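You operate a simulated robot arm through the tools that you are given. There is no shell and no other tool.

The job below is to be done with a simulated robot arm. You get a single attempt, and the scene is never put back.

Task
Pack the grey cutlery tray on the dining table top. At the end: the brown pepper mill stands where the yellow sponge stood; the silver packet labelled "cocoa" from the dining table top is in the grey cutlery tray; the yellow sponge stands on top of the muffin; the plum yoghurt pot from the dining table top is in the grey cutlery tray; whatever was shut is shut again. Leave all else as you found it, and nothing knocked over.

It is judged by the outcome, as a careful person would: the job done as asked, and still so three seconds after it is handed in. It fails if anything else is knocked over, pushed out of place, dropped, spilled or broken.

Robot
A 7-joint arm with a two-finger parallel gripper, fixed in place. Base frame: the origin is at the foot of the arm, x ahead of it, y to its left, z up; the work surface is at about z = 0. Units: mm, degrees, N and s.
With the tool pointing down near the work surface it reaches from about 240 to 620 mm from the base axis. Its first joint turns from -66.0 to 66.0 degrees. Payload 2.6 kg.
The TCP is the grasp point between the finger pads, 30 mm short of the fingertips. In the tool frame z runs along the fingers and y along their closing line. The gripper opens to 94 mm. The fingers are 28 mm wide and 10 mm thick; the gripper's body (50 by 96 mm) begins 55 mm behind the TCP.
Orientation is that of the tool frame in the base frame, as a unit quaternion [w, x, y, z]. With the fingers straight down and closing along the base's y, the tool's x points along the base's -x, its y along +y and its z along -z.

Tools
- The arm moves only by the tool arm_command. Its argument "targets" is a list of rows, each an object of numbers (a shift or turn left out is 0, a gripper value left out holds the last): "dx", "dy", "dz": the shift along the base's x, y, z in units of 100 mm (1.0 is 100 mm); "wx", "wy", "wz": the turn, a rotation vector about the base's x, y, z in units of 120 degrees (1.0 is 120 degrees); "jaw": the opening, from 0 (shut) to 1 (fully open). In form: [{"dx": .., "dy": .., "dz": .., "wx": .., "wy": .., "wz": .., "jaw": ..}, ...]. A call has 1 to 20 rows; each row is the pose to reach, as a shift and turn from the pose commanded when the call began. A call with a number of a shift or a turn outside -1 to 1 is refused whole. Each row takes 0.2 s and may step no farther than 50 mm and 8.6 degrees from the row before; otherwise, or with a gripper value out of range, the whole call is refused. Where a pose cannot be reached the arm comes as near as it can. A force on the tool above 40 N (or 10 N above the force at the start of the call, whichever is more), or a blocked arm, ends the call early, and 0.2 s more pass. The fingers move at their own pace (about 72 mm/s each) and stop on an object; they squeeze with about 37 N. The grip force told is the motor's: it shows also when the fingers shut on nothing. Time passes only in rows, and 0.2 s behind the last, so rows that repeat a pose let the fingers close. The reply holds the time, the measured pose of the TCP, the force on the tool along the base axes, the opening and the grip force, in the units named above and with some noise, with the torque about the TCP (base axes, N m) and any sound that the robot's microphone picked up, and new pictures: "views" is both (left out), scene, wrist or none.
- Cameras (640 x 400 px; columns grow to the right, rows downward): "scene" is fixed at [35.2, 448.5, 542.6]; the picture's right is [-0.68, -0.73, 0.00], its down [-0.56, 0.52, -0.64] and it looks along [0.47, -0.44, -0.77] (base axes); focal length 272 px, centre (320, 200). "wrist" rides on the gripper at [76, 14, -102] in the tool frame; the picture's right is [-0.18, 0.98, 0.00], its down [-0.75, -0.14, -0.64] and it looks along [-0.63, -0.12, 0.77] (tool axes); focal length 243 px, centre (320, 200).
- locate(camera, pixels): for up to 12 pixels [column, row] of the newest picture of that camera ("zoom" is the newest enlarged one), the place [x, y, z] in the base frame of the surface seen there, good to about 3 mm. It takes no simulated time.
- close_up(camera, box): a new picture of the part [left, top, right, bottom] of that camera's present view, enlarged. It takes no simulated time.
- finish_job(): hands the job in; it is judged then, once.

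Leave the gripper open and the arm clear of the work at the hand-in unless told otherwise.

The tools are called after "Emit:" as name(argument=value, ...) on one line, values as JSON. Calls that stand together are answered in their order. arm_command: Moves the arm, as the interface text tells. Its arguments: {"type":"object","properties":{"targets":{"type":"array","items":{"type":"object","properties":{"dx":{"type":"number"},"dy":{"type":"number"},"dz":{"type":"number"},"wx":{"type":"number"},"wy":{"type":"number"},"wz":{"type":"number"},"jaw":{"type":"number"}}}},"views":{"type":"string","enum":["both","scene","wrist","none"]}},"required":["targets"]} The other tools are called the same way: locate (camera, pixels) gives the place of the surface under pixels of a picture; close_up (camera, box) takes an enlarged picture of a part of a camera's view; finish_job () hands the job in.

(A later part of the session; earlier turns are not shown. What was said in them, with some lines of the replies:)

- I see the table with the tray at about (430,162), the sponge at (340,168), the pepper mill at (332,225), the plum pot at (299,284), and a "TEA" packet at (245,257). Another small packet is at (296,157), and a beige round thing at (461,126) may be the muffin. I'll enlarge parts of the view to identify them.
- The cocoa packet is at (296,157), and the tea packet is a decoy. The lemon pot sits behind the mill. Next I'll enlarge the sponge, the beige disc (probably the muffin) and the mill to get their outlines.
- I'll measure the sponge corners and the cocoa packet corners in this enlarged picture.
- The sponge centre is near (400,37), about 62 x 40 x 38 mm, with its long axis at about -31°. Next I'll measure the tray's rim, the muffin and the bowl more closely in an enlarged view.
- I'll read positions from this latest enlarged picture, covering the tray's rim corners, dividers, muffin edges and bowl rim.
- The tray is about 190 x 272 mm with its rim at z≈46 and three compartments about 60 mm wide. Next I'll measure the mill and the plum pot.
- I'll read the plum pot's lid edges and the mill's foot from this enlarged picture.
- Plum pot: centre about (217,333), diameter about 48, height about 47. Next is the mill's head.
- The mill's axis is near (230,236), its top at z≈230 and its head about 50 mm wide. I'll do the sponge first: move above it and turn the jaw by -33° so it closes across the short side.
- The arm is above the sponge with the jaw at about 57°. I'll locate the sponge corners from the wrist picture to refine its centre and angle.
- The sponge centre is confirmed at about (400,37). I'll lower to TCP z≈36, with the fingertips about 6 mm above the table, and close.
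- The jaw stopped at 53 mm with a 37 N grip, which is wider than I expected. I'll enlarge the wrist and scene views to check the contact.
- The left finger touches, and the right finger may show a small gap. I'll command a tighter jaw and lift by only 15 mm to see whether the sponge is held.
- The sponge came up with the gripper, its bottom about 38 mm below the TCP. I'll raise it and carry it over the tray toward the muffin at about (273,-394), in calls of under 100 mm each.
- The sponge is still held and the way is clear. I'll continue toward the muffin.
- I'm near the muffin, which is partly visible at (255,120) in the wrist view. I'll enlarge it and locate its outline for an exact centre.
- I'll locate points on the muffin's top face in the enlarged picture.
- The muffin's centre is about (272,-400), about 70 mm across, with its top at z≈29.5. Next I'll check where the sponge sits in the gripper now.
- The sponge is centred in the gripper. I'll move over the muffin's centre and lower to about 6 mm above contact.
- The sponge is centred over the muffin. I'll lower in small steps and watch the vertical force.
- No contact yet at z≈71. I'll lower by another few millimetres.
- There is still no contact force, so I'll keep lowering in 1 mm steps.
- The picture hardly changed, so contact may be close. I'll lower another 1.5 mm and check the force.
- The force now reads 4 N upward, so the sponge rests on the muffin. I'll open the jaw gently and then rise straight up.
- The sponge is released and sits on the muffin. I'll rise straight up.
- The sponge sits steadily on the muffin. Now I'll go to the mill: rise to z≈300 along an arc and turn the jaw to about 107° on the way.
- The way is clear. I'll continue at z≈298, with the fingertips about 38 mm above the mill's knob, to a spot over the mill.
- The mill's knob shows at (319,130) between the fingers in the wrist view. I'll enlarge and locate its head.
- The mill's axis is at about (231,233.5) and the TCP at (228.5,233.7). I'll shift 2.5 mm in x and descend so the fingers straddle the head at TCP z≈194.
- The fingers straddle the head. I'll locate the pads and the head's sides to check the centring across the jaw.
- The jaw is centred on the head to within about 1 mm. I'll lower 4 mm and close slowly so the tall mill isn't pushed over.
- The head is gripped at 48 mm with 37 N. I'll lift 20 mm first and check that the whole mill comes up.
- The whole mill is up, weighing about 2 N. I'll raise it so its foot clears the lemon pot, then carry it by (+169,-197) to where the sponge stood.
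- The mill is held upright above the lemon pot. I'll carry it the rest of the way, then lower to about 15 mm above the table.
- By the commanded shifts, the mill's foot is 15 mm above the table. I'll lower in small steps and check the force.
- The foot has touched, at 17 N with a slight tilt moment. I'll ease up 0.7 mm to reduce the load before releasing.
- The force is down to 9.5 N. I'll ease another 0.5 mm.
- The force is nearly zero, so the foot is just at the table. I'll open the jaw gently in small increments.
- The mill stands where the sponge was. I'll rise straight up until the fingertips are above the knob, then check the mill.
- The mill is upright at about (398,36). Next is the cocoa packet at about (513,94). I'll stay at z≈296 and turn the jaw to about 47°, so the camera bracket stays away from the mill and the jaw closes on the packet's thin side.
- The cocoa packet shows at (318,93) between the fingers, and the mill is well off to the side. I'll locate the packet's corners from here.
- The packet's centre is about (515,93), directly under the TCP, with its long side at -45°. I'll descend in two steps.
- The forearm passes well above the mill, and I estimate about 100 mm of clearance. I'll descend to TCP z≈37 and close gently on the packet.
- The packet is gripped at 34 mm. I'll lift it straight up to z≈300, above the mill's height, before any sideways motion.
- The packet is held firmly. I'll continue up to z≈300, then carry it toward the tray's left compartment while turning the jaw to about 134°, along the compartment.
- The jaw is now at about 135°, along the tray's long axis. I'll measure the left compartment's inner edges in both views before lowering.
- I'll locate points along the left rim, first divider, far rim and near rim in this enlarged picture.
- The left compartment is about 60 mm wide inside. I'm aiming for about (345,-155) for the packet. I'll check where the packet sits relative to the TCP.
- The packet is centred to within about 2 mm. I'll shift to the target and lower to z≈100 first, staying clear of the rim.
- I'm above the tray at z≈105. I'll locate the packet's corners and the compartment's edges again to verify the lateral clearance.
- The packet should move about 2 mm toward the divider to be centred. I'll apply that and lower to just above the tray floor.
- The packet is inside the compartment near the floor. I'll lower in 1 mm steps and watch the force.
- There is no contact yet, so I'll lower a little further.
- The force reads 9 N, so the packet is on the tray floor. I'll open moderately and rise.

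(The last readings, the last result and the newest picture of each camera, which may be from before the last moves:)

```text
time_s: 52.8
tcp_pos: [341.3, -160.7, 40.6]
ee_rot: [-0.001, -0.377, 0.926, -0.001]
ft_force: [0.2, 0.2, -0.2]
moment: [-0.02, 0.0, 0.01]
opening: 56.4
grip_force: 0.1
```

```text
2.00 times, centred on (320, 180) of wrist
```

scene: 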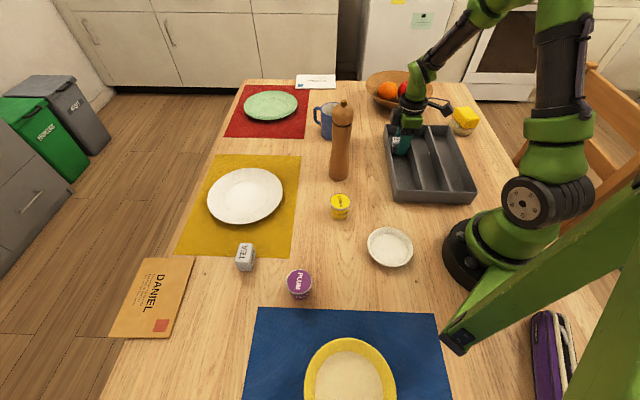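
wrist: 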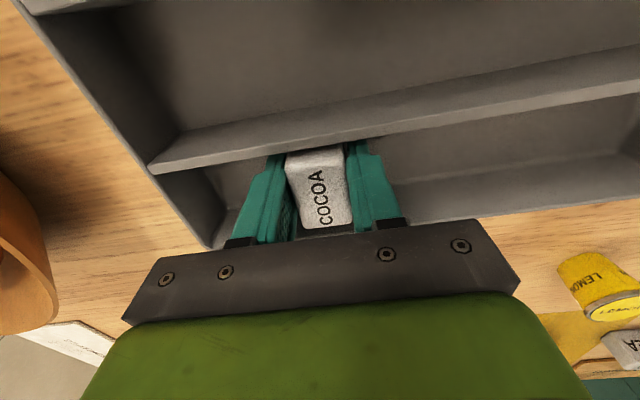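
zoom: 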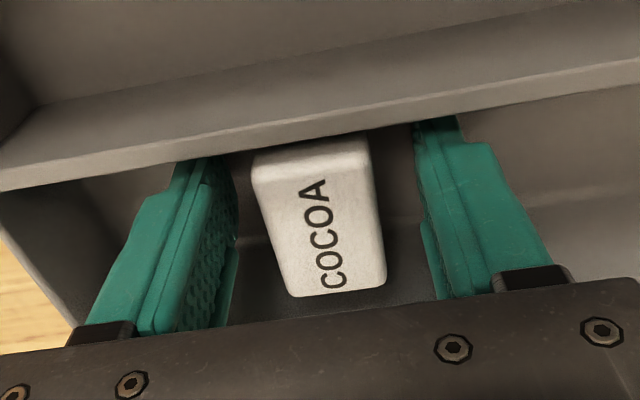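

The packet stands upright in the left compartment. I'll rise straight up to z≈300 and then travel to the plum pot at (217,333).

Emit:
arm_command(targets=[{"dz": 0.1, "jaw": 0.6}, {"dz": 0.3, "jaw": 0.6}, {"dz": 0.65, "jaw": 0.7}, {"dz": 1.0, "jaw": 0.9}], views="scene")

Emit:
close_up(camera="scene", box=[376, 100, 484, 210])

Emit:
arm_command(targets=[{"dz": 0.4, "jaw": 1}, {"dz": 0.8, "jaw": 1}, {"dz": 1.0, "jaw": 1}], views="none")

Emit:
arm_command(targets=[{"dx": -0.05, "dy": 0.2, "dz": 0.3, "jaw": 1}, {"dx": -0.1, "dy": 0.5, "dz": 0.6, "jaw": 1}, {"dx": -0.2, "dy": 0.95, "dz": 0.6, "jaw": 1}], views="none")

Emit:
arm_command(targets=[{"dx": -0.08, "dy": 0.35, "jaw": 1}, {"dx": -0.16, "dy": 0.7, "jaw": 1}, {"dx": -0.25, "dy": 1.0, "jaw": 1}], views="scene")

```text
time_s: 53.8
tcp_pos: [343.1, -160.1, 140.7]
ee_rot: [-0.001, -0.377, 0.926, 0.0]
ft_force: [-0.1, 0.6, 0.2]
moment: [0.0, 0.0, 0.01]
opening: 84.5
grip_force: 0.0
```

scene: 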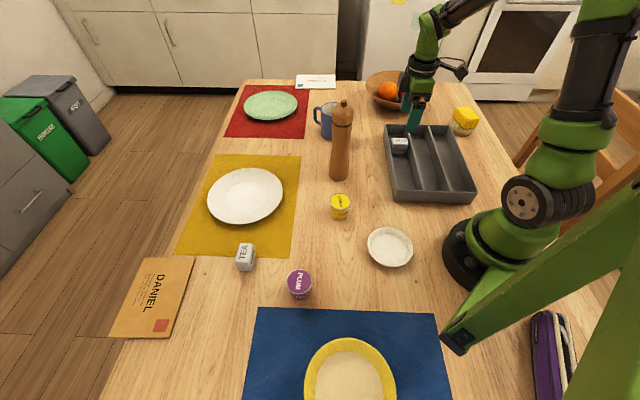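

```text
3.64 times, centred on (430, 155) of scene
```

zoom: 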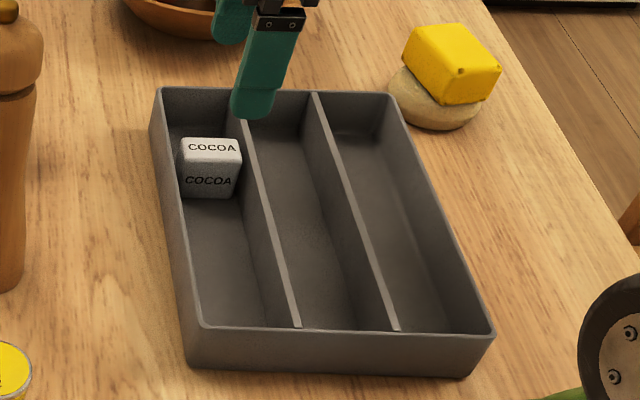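

```text
time_s: 54.6
tcp_pos: [342.9, -158.3, 239.2]
ee_rot: [0.0, -0.379, 0.926, 0.001]
ft_force: [-0.1, 0.4, -0.9]
moment: [-0.01, -0.01, -0.01]
opening: 94.2
grip_force: 0.0
```

```text
time_s: 55.4
tcp_pos: [319.5, -65.5, 298.9]
ee_rot: [0.0, -0.378, 0.926, 0.0]
ft_force: [-0.3, 1.1, 0.2]
moment: [0.02, -0.01, 0.03]
opening: 94.3
grip_force: 0.1
```

```text
time_s: 56.2
tcp_pos: [298.7, 36.2, 301.6]
ee_rot: [0.0, -0.378, 0.926, 0.0]
ft_force: [-0.5, 0.8, 0.3]
moment: [0.01, -0.01, -0.02]
opening: 94.0
grip_force: 0.0
```

scene: 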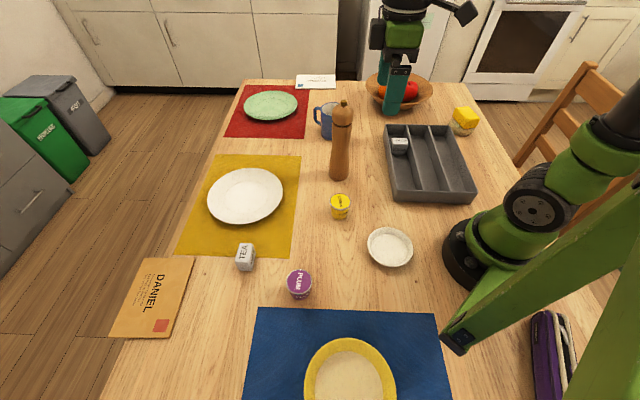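

The packet stands in the tray and nothing else has moved. I'll continue to above the plum pot.

Emit:
arm_command(targets=[{"dx": -0.05, "dy": 0.35, "jaw": 1}, {"dx": -0.12, "dy": 0.7, "jaw": 1}, {"dx": -0.2, "dy": 1.0, "jaw": 1}], views="none")

Emit:
arm_command(targets=[{"dx": -0.1, "dy": 0.35, "jaw": 1}, {"dx": -0.2, "dy": 0.7, "jaw": 1}, {"dx": -0.3, "dy": 1.0, "jaw": 1}], views="none")

Emit:
arm_command(targets=[{"dx": -0.1, "dy": 0.32, "dz": -0.2, "jaw": 1}, {"dx": -0.2, "dy": 0.64, "dz": -0.5, "jaw": 1}, {"dx": -0.3, "dy": 0.95, "dz": -0.7, "jaw": 1}, {"dx": -0.3, "dy": 0.95, "dz": -1.0, "jaw": 1}, {"dx": -0.3, "dy": 0.95, "dz": -1.0, "jaw": 1}], views="both")

```text
time_s: 57.0
tcp_pos: [275.4, 137.9, 299.8]
ee_rot: [0.001, -0.377, 0.926, 0.0]
ft_force: [0.6, 0.3, -0.1]
moment: [-0.01, 0.03, 0.02]
opening: 94.1
grip_force: 0.1
```

```text
time_s: 57.8
tcp_pos: [243.2, 239.9, 301.9]
ee_rot: [0.0, -0.377, 0.926, 0.0]
ft_force: [0.8, 0.3, 0.1]
moment: [0.01, 0.02, 0.01]
opening: 93.8
grip_force: 0.1
```

```text
time_s: 59.0
tcp_pos: [214.0, 331.7, 202.7]
ee_rot: [0.0, -0.377, 0.926, 0.001]
ft_force: [-0.6, 0.1, -0.7]
moment: [-0.02, -0.02, 0.02]
opening: 94.3
grip_force: 0.1
```

scene: 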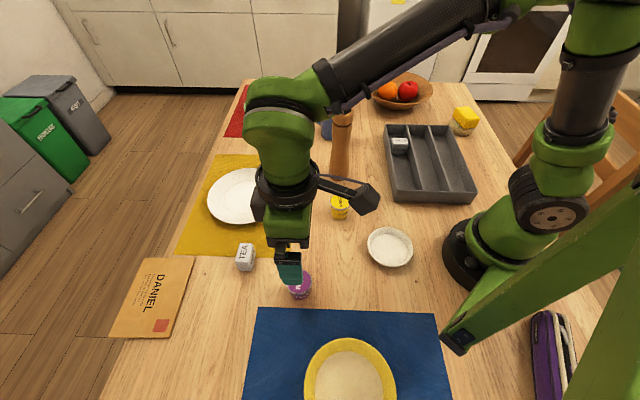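
wrist: 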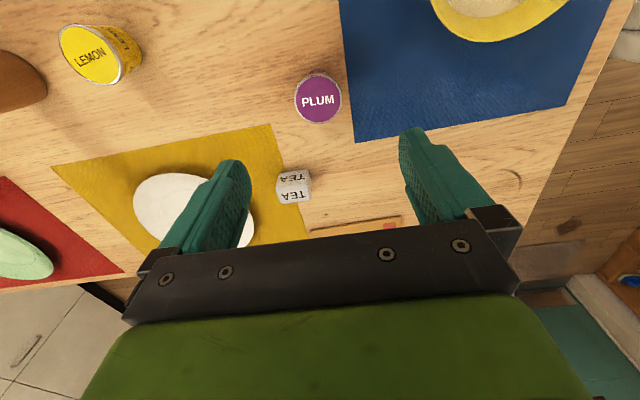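

The plum pot shows at (318,99) in the wrist view. I'll locate its lid to refine the centre.

Emit:
close_up(camera="wrist", box=[278, 68, 358, 128])

Emit:
locate(camera="wrist", pixels=[[318, 99], [296, 99], [340, 99], [318, 76], [318, 121], [302, 83], [334, 115], [303, 115], [334, 84]])

```text
6.67 times, centred on (318, 98) of wrist
```

zoom: 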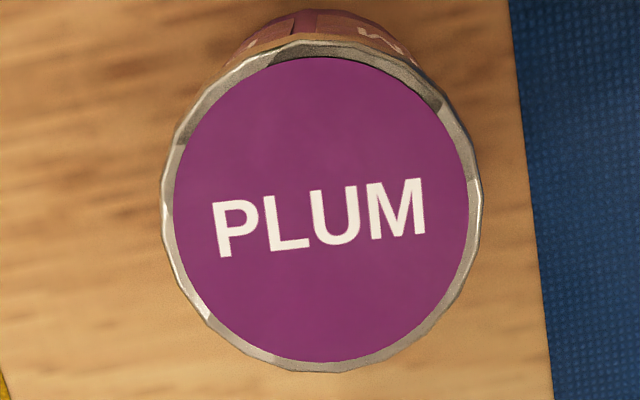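

```text
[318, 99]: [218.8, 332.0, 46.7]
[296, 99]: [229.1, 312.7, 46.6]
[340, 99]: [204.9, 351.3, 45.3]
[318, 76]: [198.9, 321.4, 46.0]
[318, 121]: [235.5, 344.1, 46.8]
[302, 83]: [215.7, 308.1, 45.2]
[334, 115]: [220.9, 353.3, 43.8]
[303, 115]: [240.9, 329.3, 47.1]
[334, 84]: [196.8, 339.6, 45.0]
```

The pot's centre is about (218,332). I'll nudge +3 mm in x and descend partway.

Emit:
arm_command(targets=[{"dx": 0.03, "dy": 0.005, "dz": -0.4, "jaw": 1}, {"dx": 0.03, "dy": 0.005, "dz": -0.8, "jaw": 1}, {"dx": 0.03, "dy": 0.005, "dz": -1.0, "jaw": 1}, {"dx": 0.03, "dy": 0.005, "dz": -1.0, "jaw": 1}], views="both")

Emit:
arm_command(targets=[{"jaw": 1}], views="none")

```text
time_s: 60.0
tcp_pos: [217.6, 331.8, 100.8]
ee_rot: [0.0, -0.378, 0.926, 0.0]
ft_force: [-0.5, 1.3, 0.1]
moment: [0.02, 0.02, 0.0]
opening: 94.3
grip_force: 0.0
```

scene: 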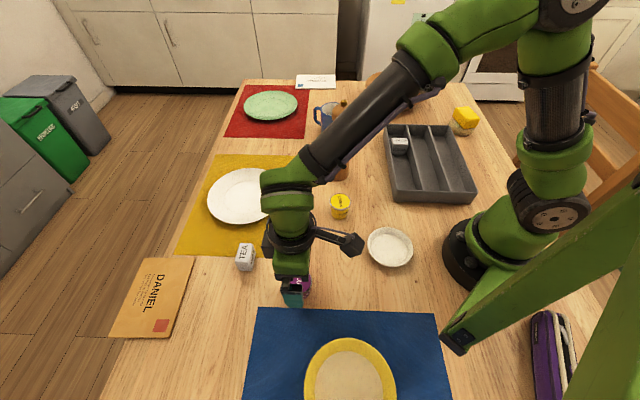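
wrist: 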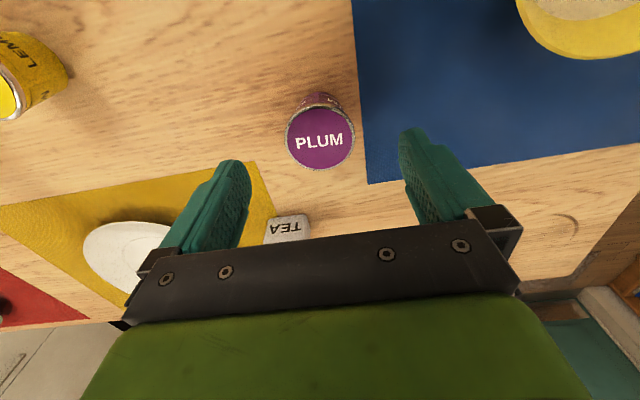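

```text
time_s: 60.4
tcp_pos: [218.5, 332.4, 102.0]
ee_rot: [0.0, -0.378, 0.926, 0.0]
ft_force: [0.0, 0.4, -1.0]
moment: [0.01, 0.0, 0.02]
opening: 94.1
grip_force: 0.0
```

The TCP is right over the pot. I'll descend to z≈38 and close gently.

Emit:
arm_command(targets=[{"dz": -0.25, "jaw": 1}, {"dz": -0.5, "jaw": 1}, {"dz": -0.63, "jaw": 1}, {"dz": -0.63, "jaw": 0.8}, {"dz": -0.63, "jaw": 0.65}, {"dz": -0.63, "jaw": 0.58}, {"dz": -0.63, "jaw": 0.53}, {"dz": -0.63, "jaw": 0.48}, {"dz": -0.63, "jaw": 0.43}, {"dz": -0.63, "jaw": 0.38}, {"dz": -0.63, "jaw": 0.35}], views="both")

Emit:
close_up(camera="wrist", box=[200, 80, 440, 230])

```text
time_s: 62.8
tcp_pos: [219.4, 333.0, 39.1]
ee_rot: [0.0, -0.378, 0.926, 0.0]
ft_force: [-0.4, 0.4, -0.1]
moment: [0.0, -0.01, -0.03]
opening: 50.3
grip_force: 36.9
```

scene: 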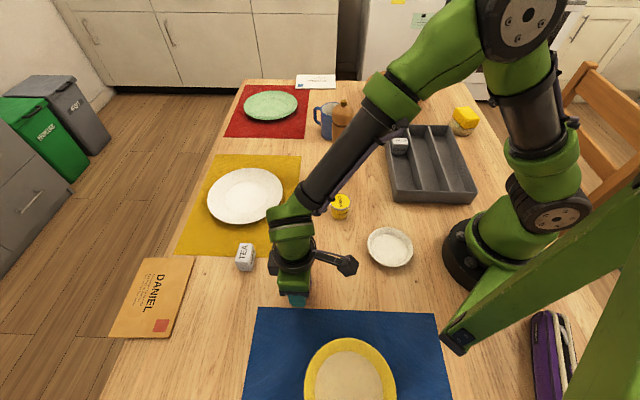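
wrist: 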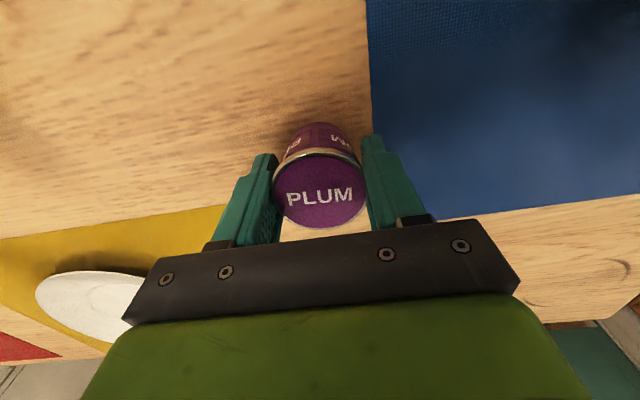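

```text
2.67 times, centred on (320, 155) of wrist
```

zoom: 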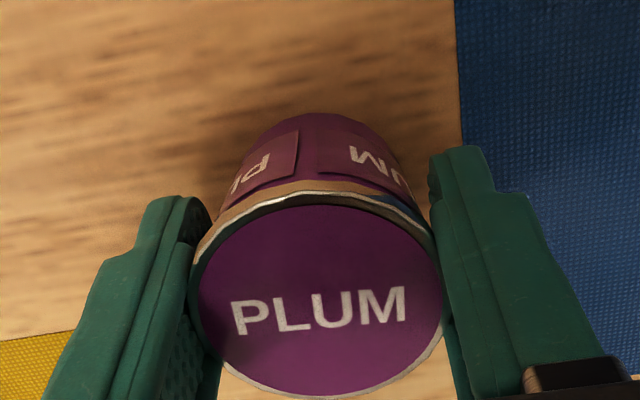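

The pot is gripped at 50 mm across the lid. I'll lift it and check.

Emit:
arm_command(targets=[{"dz": 0.05, "jaw": 0.35}, {"dz": 0.2, "jaw": 0.35}, {"dz": 0.5, "jaw": 0.35}, {"dz": 0.9, "jaw": 0.35}, {"dz": 1.0, "jaw": 0.35}], views="both")

Emit:
close_up(camera="scene", box=[250, 180, 370, 300])

```text
time_s: 64.0
tcp_pos: [219.4, 331.5, 139.4]
ee_rot: [0.001, -0.378, 0.926, 0.0]
ft_force: [0.2, 0.4, -0.6]
moment: [0.02, -0.01, -0.02]
opening: 49.8
grip_force: 37.6
```

scene: 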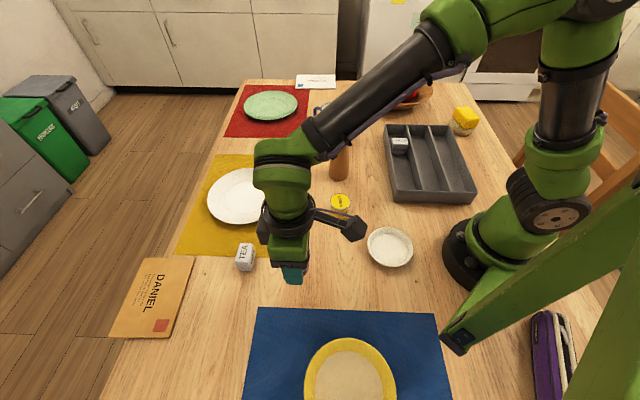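
wrist: 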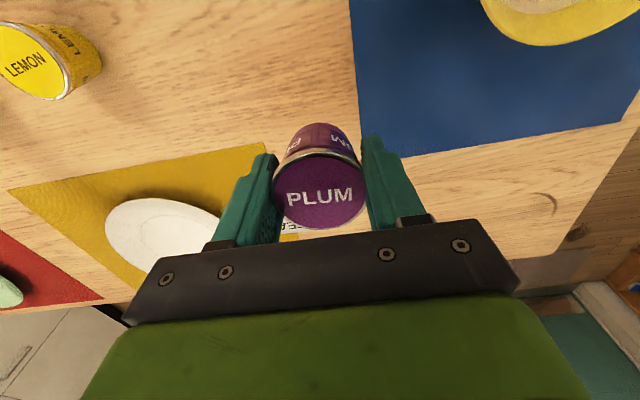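

```text
3.33 times, centred on (310, 240) of scene
```

zoom: 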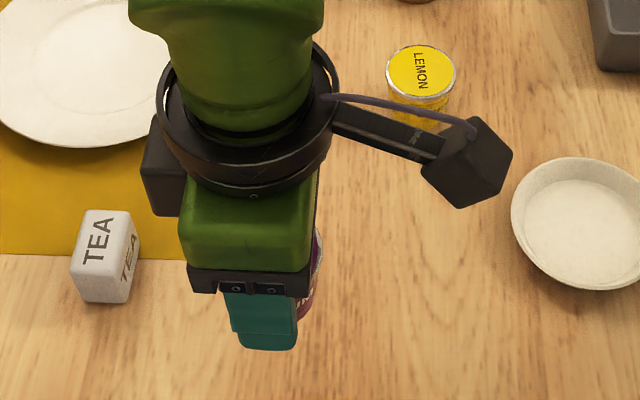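

The pot is secure. I'll rise to z≈300 and retrace the path back to the tray.

Emit:
arm_command(targets=[{"dz": 0.35, "jaw": 0.35}, {"dz": 0.7, "jaw": 0.35}, {"dz": 1.0, "jaw": 0.35}], views="none")

Emit:
arm_command(targets=[{"dz": 0.3, "jaw": 0.35}, {"dz": 0.6, "dx": 0.05, "dy": -0.15, "jaw": 0.35}, {"dz": 0.6, "dx": 0.16, "dy": -0.5, "jaw": 0.35}, {"dz": 0.6, "dx": 0.27, "dy": -0.95, "jaw": 0.35}], views="none")

Emit:
arm_command(targets=[{"dx": 0.1, "dy": -0.35, "jaw": 0.35}, {"dx": 0.2, "dy": -0.7, "jaw": 0.35}, {"dx": 0.3, "dy": -1.0, "jaw": 0.35}], views="none")

Emit:
arm_command(targets=[{"dx": 0.08, "dy": -0.35, "jaw": 0.35}, {"dx": 0.16, "dy": -0.7, "jaw": 0.35}, {"dx": 0.2, "dy": -1.0, "jaw": 0.35}], views="scene")

```text
time_s: 64.8
tcp_pos: [220.4, 333.0, 239.3]
ee_rot: [0.001, -0.378, 0.926, 0.0]
ft_force: [0.6, 0.3, -0.9]
moment: [0.02, 0.02, -0.01]
opening: 50.0
grip_force: 36.9
```

```text
time_s: 65.8
tcp_pos: [245.8, 233.7, 297.1]
ee_rot: [0.0, -0.378, 0.926, 0.0]
ft_force: [0.2, -0.6, -0.2]
moment: [0.0, -0.01, 0.04]
opening: 49.9
grip_force: 36.9
```

```text
time_s: 66.6
tcp_pos: [278.9, 138.2, 300.8]
ee_rot: [0.0, -0.379, 0.926, 0.0]
ft_force: [-0.7, 0.5, -1.2]
moment: [-0.04, -0.01, 0.0]
opening: 49.9
grip_force: 37.3
```

```text
time_s: 67.4
tcp_pos: [299.7, 35.5, 298.4]
ee_rot: [0.0, -0.378, 0.926, 0.0]
ft_force: [-0.3, 0.0, -1.3]
moment: [0.01, -0.01, -0.02]
opening: 49.7
grip_force: 37.4
```

scene: 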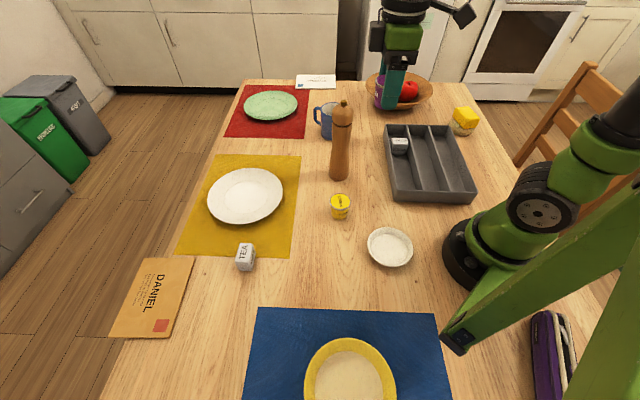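

All is well, so I'll continue to over the left compartment at about (281,-90) and lower to z≈110.

Emit:
arm_command(targets=[{"dx": -0.04, "dy": -0.35, "jaw": 0.35}, {"dx": -0.08, "dy": -0.7, "jaw": 0.35}, {"dx": -0.12, "dy": -1.0, "jaw": 0.35}], views="none")

Emit:
arm_command(targets=[{"dx": -0.05, "dy": -0.26, "dz": -0.3, "jaw": 0.35}, {"dx": -0.05, "dy": -0.26, "dz": -0.65, "jaw": 0.35}, {"dx": -0.05, "dy": -0.26, "dz": -1.0, "jaw": 0.35}], views="none")

Emit:
arm_command(targets=[{"dz": -0.35, "jaw": 0.35}, {"dz": -0.7, "jaw": 0.35}, {"dz": -0.85, "jaw": 0.35}, {"dz": -0.85, "jaw": 0.35}], views="both")

Emit:
close_up(camera="scene", box=[376, 110, 484, 210])

```text
time_s: 68.2
tcp_pos: [287.4, -63.6, 296.4]
ee_rot: [0.0, -0.378, 0.926, 0.001]
ft_force: [-0.8, -0.1, -0.6]
moment: [0.05, -0.01, 0.01]
opening: 49.7
grip_force: 36.8
```

```text
time_s: 69.0
tcp_pos: [281.2, -92.5, 196.3]
ee_rot: [0.0, -0.378, 0.926, 0.0]
ft_force: [0.3, 0.6, -0.8]
moment: [0.01, 0.02, 0.01]
opening: 49.5
grip_force: 36.6
```

```text
time_s: 70.0
tcp_pos: [277.1, -90.6, 111.8]
ee_rot: [0.0, -0.378, 0.926, 0.001]
ft_force: [-0.4, 0.0, -0.6]
moment: [0.0, -0.05, -0.01]
opening: 49.7
grip_force: 37.1
```

scene: 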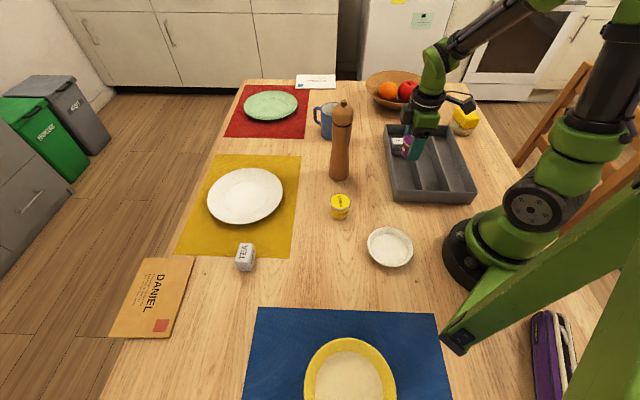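
wrist: 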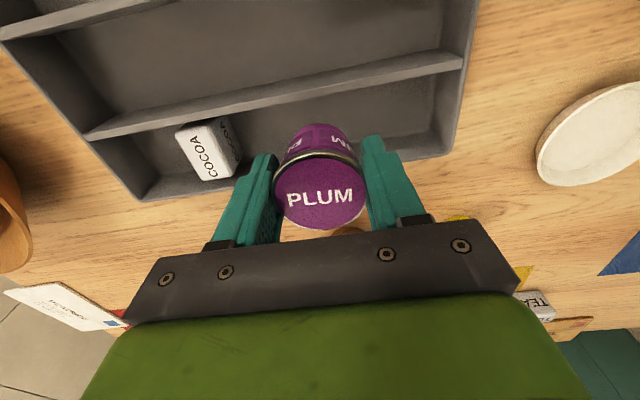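

```text
4.00 times, centred on (430, 160) of scene
```

zoom: 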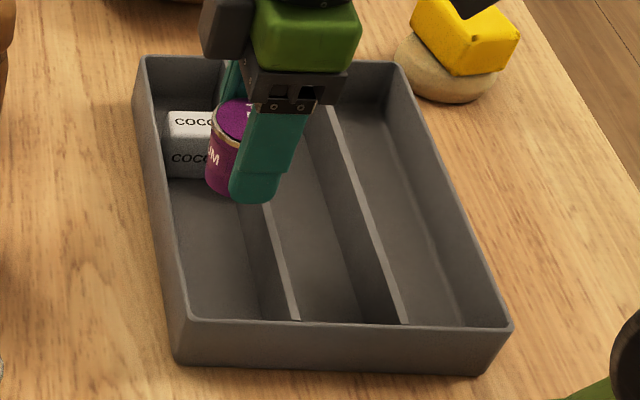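

I'll locate the pot's lid, the cocoa packet and the compartment's edges from here to verify the alignment.

Emit:
locate(camera="wrist", pixels=[[320, 195], [280, 185], [360, 178], [320, 160], [325, 226], [140, 200], [430, 155], [92, 135], [300, 82], [440, 62], [230, 125], [445, 100]])

Emit:
arm_command(targets=[{"jaw": 0.35}], views="none")

```text
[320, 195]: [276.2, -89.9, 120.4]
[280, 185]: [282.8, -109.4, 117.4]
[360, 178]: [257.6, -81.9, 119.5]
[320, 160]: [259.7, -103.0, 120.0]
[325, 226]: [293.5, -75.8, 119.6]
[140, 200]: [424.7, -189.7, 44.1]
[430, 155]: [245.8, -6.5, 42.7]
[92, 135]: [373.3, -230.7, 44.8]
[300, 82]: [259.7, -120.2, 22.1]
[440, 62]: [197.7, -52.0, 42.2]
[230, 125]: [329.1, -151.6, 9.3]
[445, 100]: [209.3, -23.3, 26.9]
```

```text
time_s: 70.4
tcp_pos: [277.6, -91.0, 112.9]
ee_rot: [0.0, -0.377, 0.926, 0.0]
ft_force: [-0.1, -0.2, -1.6]
moment: [0.0, 0.0, 0.04]
opening: 49.6
grip_force: 37.3
```

The pot should move about 3 mm toward the outer rim to be centred. I'll apply that and lower to about 5 mm above the floor.

Emit:
arm_command(targets=[{"dx": 0.022, "dy": 0.02, "jaw": 0.35}, {"dx": 0.022, "dy": 0.02, "dz": -0.2, "jaw": 0.35}, {"dx": 0.022, "dy": 0.02, "dz": -0.4, "jaw": 0.35}, {"dx": 0.022, "dy": 0.02, "dz": -0.55, "jaw": 0.35}, {"dx": 0.022, "dy": 0.02, "dz": -0.63, "jaw": 0.35}, {"dx": 0.022, "dy": 0.02, "dz": -0.63, "jaw": 0.35}], views="both")

Emit:
close_up(camera="scene", box=[376, 110, 484, 210])

Emit:
close_up(camera="wrist", box=[160, 60, 480, 260])

```text
time_s: 71.8
tcp_pos: [281.7, -87.7, 48.5]
ee_rot: [0.001, -0.378, 0.926, 0.0]
ft_force: [0.0, 0.3, -2.0]
moment: [0.01, 0.03, 0.02]
opening: 49.9
grip_force: 36.7
```

scene: 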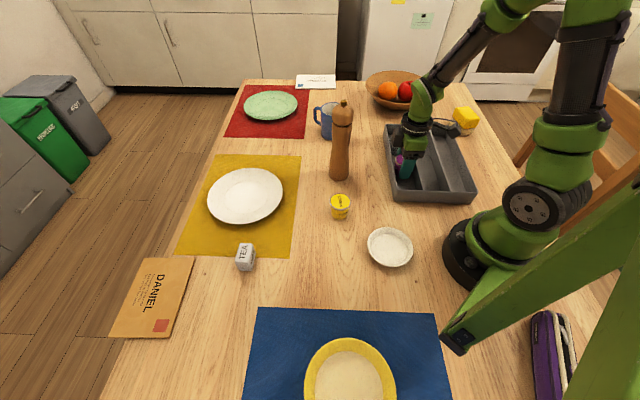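
wrist: 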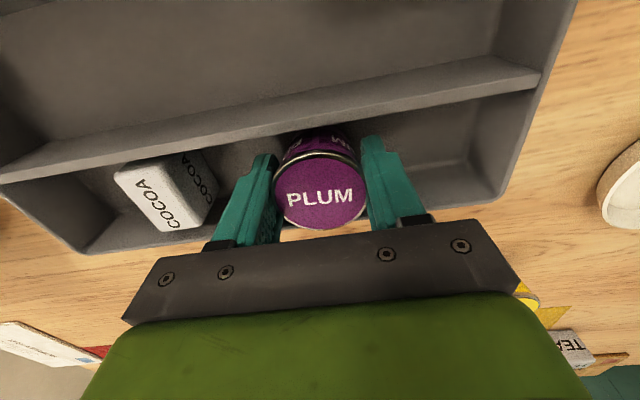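

```text
4.00 times, centred on (430, 160) of scene
```

zoom: 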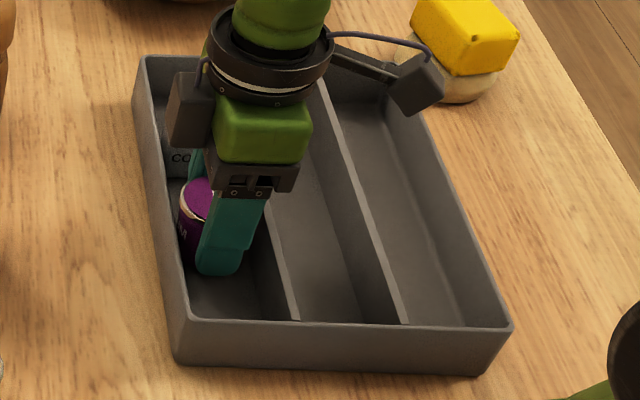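

```text
2.00 times, centred on (320, 160) of wrist
```

zoom: 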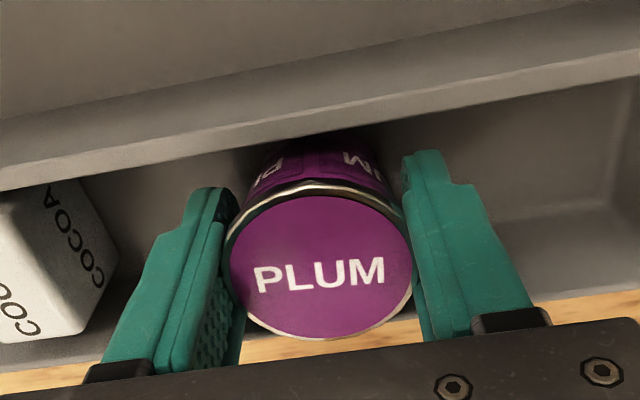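

The pot is inside the compartment and not touching its walls. I'll lower in 1–2 mm steps until it touches the floor.

Emit:
arm_command(targets=[{"dz": -0.015, "jaw": 0.35}, {"dz": -0.03, "jaw": 0.35}, {"dz": -0.04, "jaw": 0.35}, {"dz": -0.04, "jaw": 0.35}], views="none")

```text
time_s: 72.8
tcp_pos: [281.7, -87.9, 45.9]
ee_rot: [0.0, -0.378, 0.926, 0.0]
ft_force: [1.0, 0.8, -1.2]
moment: [-0.01, -0.04, -0.04]
opening: 49.8
grip_force: 36.6
```

There is no contact yet, so I'll lower a little further.

Emit:
arm_command(targets=[{"dz": -0.008, "jaw": 0.35}, {"dz": -0.015, "jaw": 0.35}, {"dz": -0.015, "jaw": 0.35}], views="none")

```text
time_s: 73.6
tcp_pos: [284.3, -88.1, 45.0]
ee_rot: [0.0, -0.378, 0.926, -0.001]
ft_force: [-0.1, -0.6, -1.3]
moment: [0.0, 0.02, 0.02]
opening: 49.8
grip_force: 37.6
```

Still no contact, so I'll take another 1.5 mm.

Emit:
arm_command(targets=[{"dz": -0.008, "jaw": 0.35}, {"dz": -0.015, "jaw": 0.35}, {"dz": -0.015, "jaw": 0.35}], views="none")

```text
time_s: 74.4
tcp_pos: [282.1, -87.9, 43.6]
ee_rot: [0.001, -0.377, 0.926, 0.0]
ft_force: [-0.4, 0.6, -0.9]
moment: [-0.02, 0.03, 0.03]
opening: 49.8
grip_force: 37.2
```

Emit:
arm_command(targets=[{"dz": -0.007, "jaw": 0.35}, {"dz": -0.013, "jaw": 0.35}, {"dz": -0.013, "jaw": 0.35}], views="none")

```text
time_s: 75.2
tcp_pos: [282.1, -87.8, 42.5]
ee_rot: [0.0, -0.378, 0.926, 0.0]
ft_force: [-5.7, -0.3, 17.0]
moment: [0.04, 0.23, 0.01]
opening: 49.7
grip_force: 36.6
```

Contact at 17 N. I'll ease up 0.6 mm and then open gently.

Emit:
arm_command(targets=[{"dz": 0.006, "jaw": 0.35}, {"dz": 0.006, "jaw": 0.35}], views="none")

Emit:
arm_command(targets=[{"jaw": 0.52}, {"jaw": 0.56}, {"jaw": 0.62}, {"jaw": 0.7}, {"jaw": 0.7}], views="none")

Emit:
close_up(camera="wrist", box=[160, 60, 480, 260])

Emit:
close_up(camera="scene", box=[376, 110, 484, 210])

```text
time_s: 75.8
tcp_pos: [283.1, -87.3, 42.9]
ee_rot: [0.001, -0.379, 0.925, 0.001]
ft_force: [0.8, -0.3, 1.7]
moment: [0.02, -0.04, -0.02]
opening: 49.7
grip_force: 37.2
```

```text
time_s: 77.0
tcp_pos: [282.1, -88.7, 42.4]
ee_rot: [0.0, -0.377, 0.926, 0.0]
ft_force: [0.5, -0.4, 0.0]
moment: [-0.01, -0.01, -0.02]
opening: 65.8
grip_force: 0.1
```

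```text
2.00 times, centred on (320, 160) of wrist
```

zoom: 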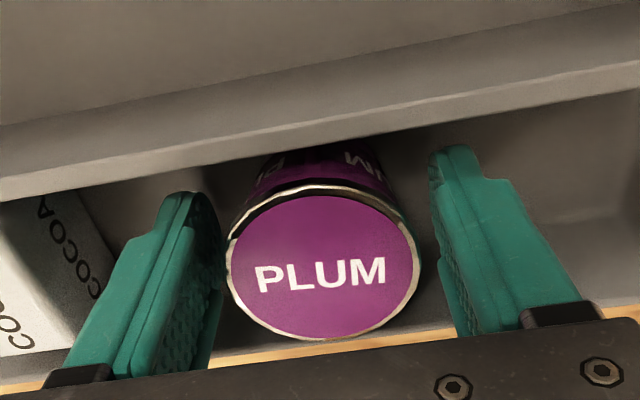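

```text
4.00 times, centred on (430, 160) of scene
```

zoom: 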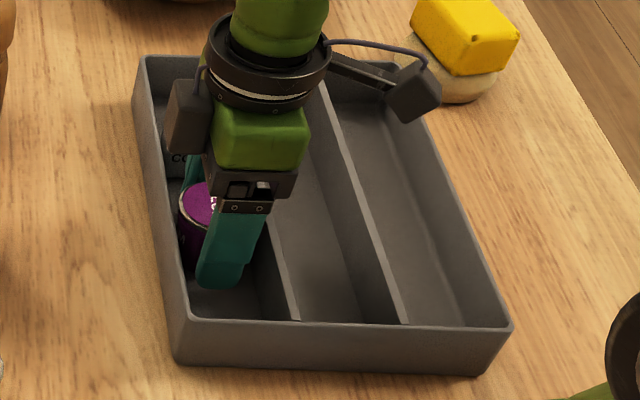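

The pot is released and standing. I'll rise straight up slowly.

Emit:
arm_command(targets=[{"dz": 0.05, "jaw": 0.7}, {"dz": 0.2, "jaw": 0.7}, {"dz": 0.5, "jaw": 0.7}, {"dz": 0.9, "jaw": 0.8}, {"dz": 1.0, "jaw": 1}], views="both")

Emit:
close_up(camera="scene", box=[376, 110, 484, 210])

```text
time_s: 78.2
tcp_pos: [283.2, -87.8, 140.6]
ee_rot: [0.0, -0.378, 0.926, 0.0]
ft_force: [0.7, 0.3, 0.0]
moment: [0.02, -0.01, 0.01]
opening: 93.8
grip_force: 0.1
```

scene: 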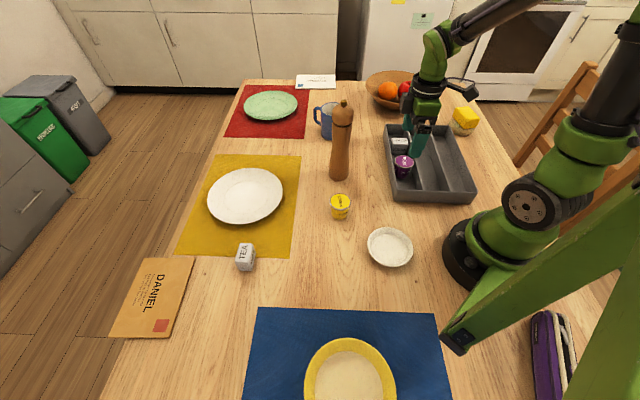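
wrist: 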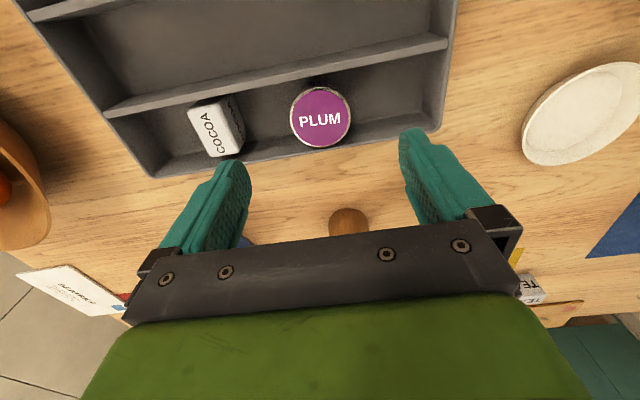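

```text
4.00 times, centred on (430, 160) of scene
```

zoom: 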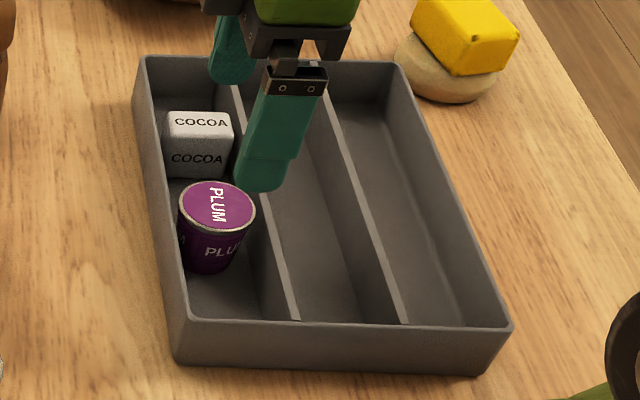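

Both items stand in the tray. I'll raise the arm well clear and check the whole scene.

Emit:
arm_command(targets=[{"dz": 0.4, "jaw": 1}, {"dz": 0.8, "jaw": 1}, {"dz": 1.0, "jaw": 1}], views="none")

Emit:
arm_command(targets=[{"dz": 0.3, "jaw": 1}, {"dz": 0.6, "jaw": 1}, {"dz": 0.6, "jaw": 1}], views="both")

Emit:
close_up(camera="scene", box=[280, 70, 500, 210])

Emit:
locate(camera="scene", pixels=[[339, 178], [343, 103], [342, 122], [465, 113], [402, 160], [400, 140]])

```text
time_s: 79.0
tcp_pos: [283.6, -89.0, 244.5]
ee_rot: [-0.001, -0.378, 0.926, 0.001]
ft_force: [0.4, -0.2, 0.0]
moment: [0.04, -0.01, 0.02]
opening: 94.0
grip_force: 0.0
```

```text
time_s: 79.8
tcp_pos: [282.9, -86.3, 302.4]
ee_rot: [0.0, -0.377, 0.926, 0.0]
ft_force: [-0.4, 0.2, -0.5]
moment: [0.0, 0.0, 0.0]
opening: 94.1
grip_force: 0.1
```

scene: 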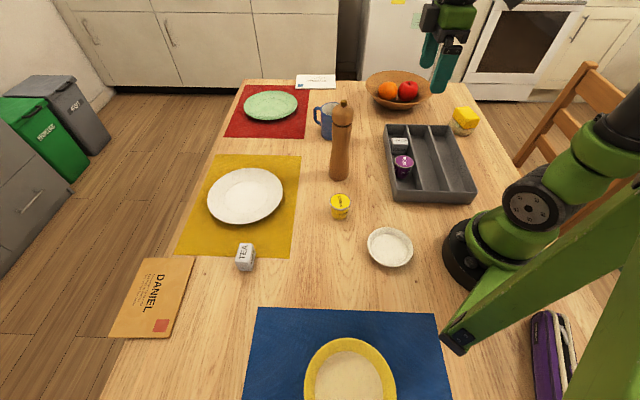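
wrist: 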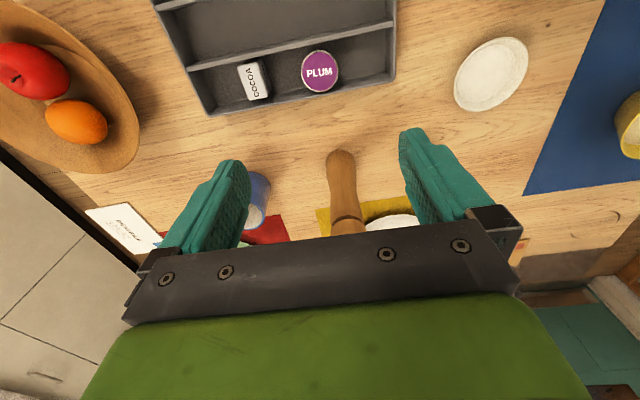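

```text
2.86 times, centred on (390, 140) of scene
```

zoom: 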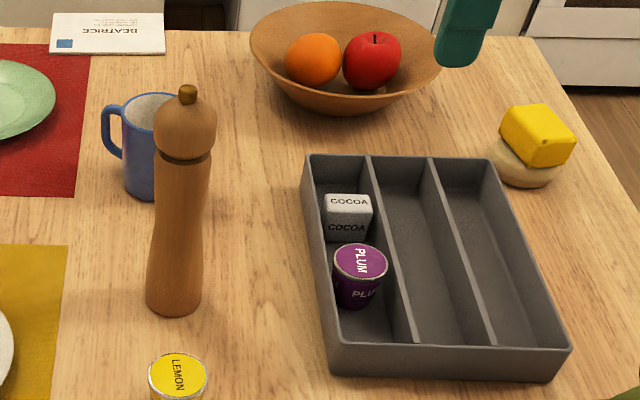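

```text
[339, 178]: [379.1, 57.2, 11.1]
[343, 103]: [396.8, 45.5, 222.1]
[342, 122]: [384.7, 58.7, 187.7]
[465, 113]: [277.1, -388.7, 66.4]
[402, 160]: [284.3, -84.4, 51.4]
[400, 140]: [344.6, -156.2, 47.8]
```

The final state looks right:
- The mill stands upright at about (397,37), where the sponge was.
- The sponge rests on the muffin, top at z≈66.
- The cocoa packet and the plum pot are in the tray.
- I opened nothing, so there is nothing to shut.
- Everything else looks undisturbed.

The gripper is open and clear, so I'm handing in the job.

Emit:
finish_job()

```text
The job is handed in.
```

The job is done and handed in. In the last pictures everything was in place:

- **Pepper mill:** it stands upright where the yellow sponge was, within about 3 mm by my measurement.
- **Sponge:** it rests on top of the muffin. I took the beige disc beside the tray to be the muffin, as nothing else in view could be one.
- **Cocoa packet and plum yoghurt pot:** both stand upright in the left compartment of the grey cutlery tray.
- **Things that were shut:** I opened nothing. The wrist camera showed a drawer away from the table standing open, and I left it alone.

Nothing was knocked over or dropped, and the other objects look untouched. The gripper is open and raised clear of the table.
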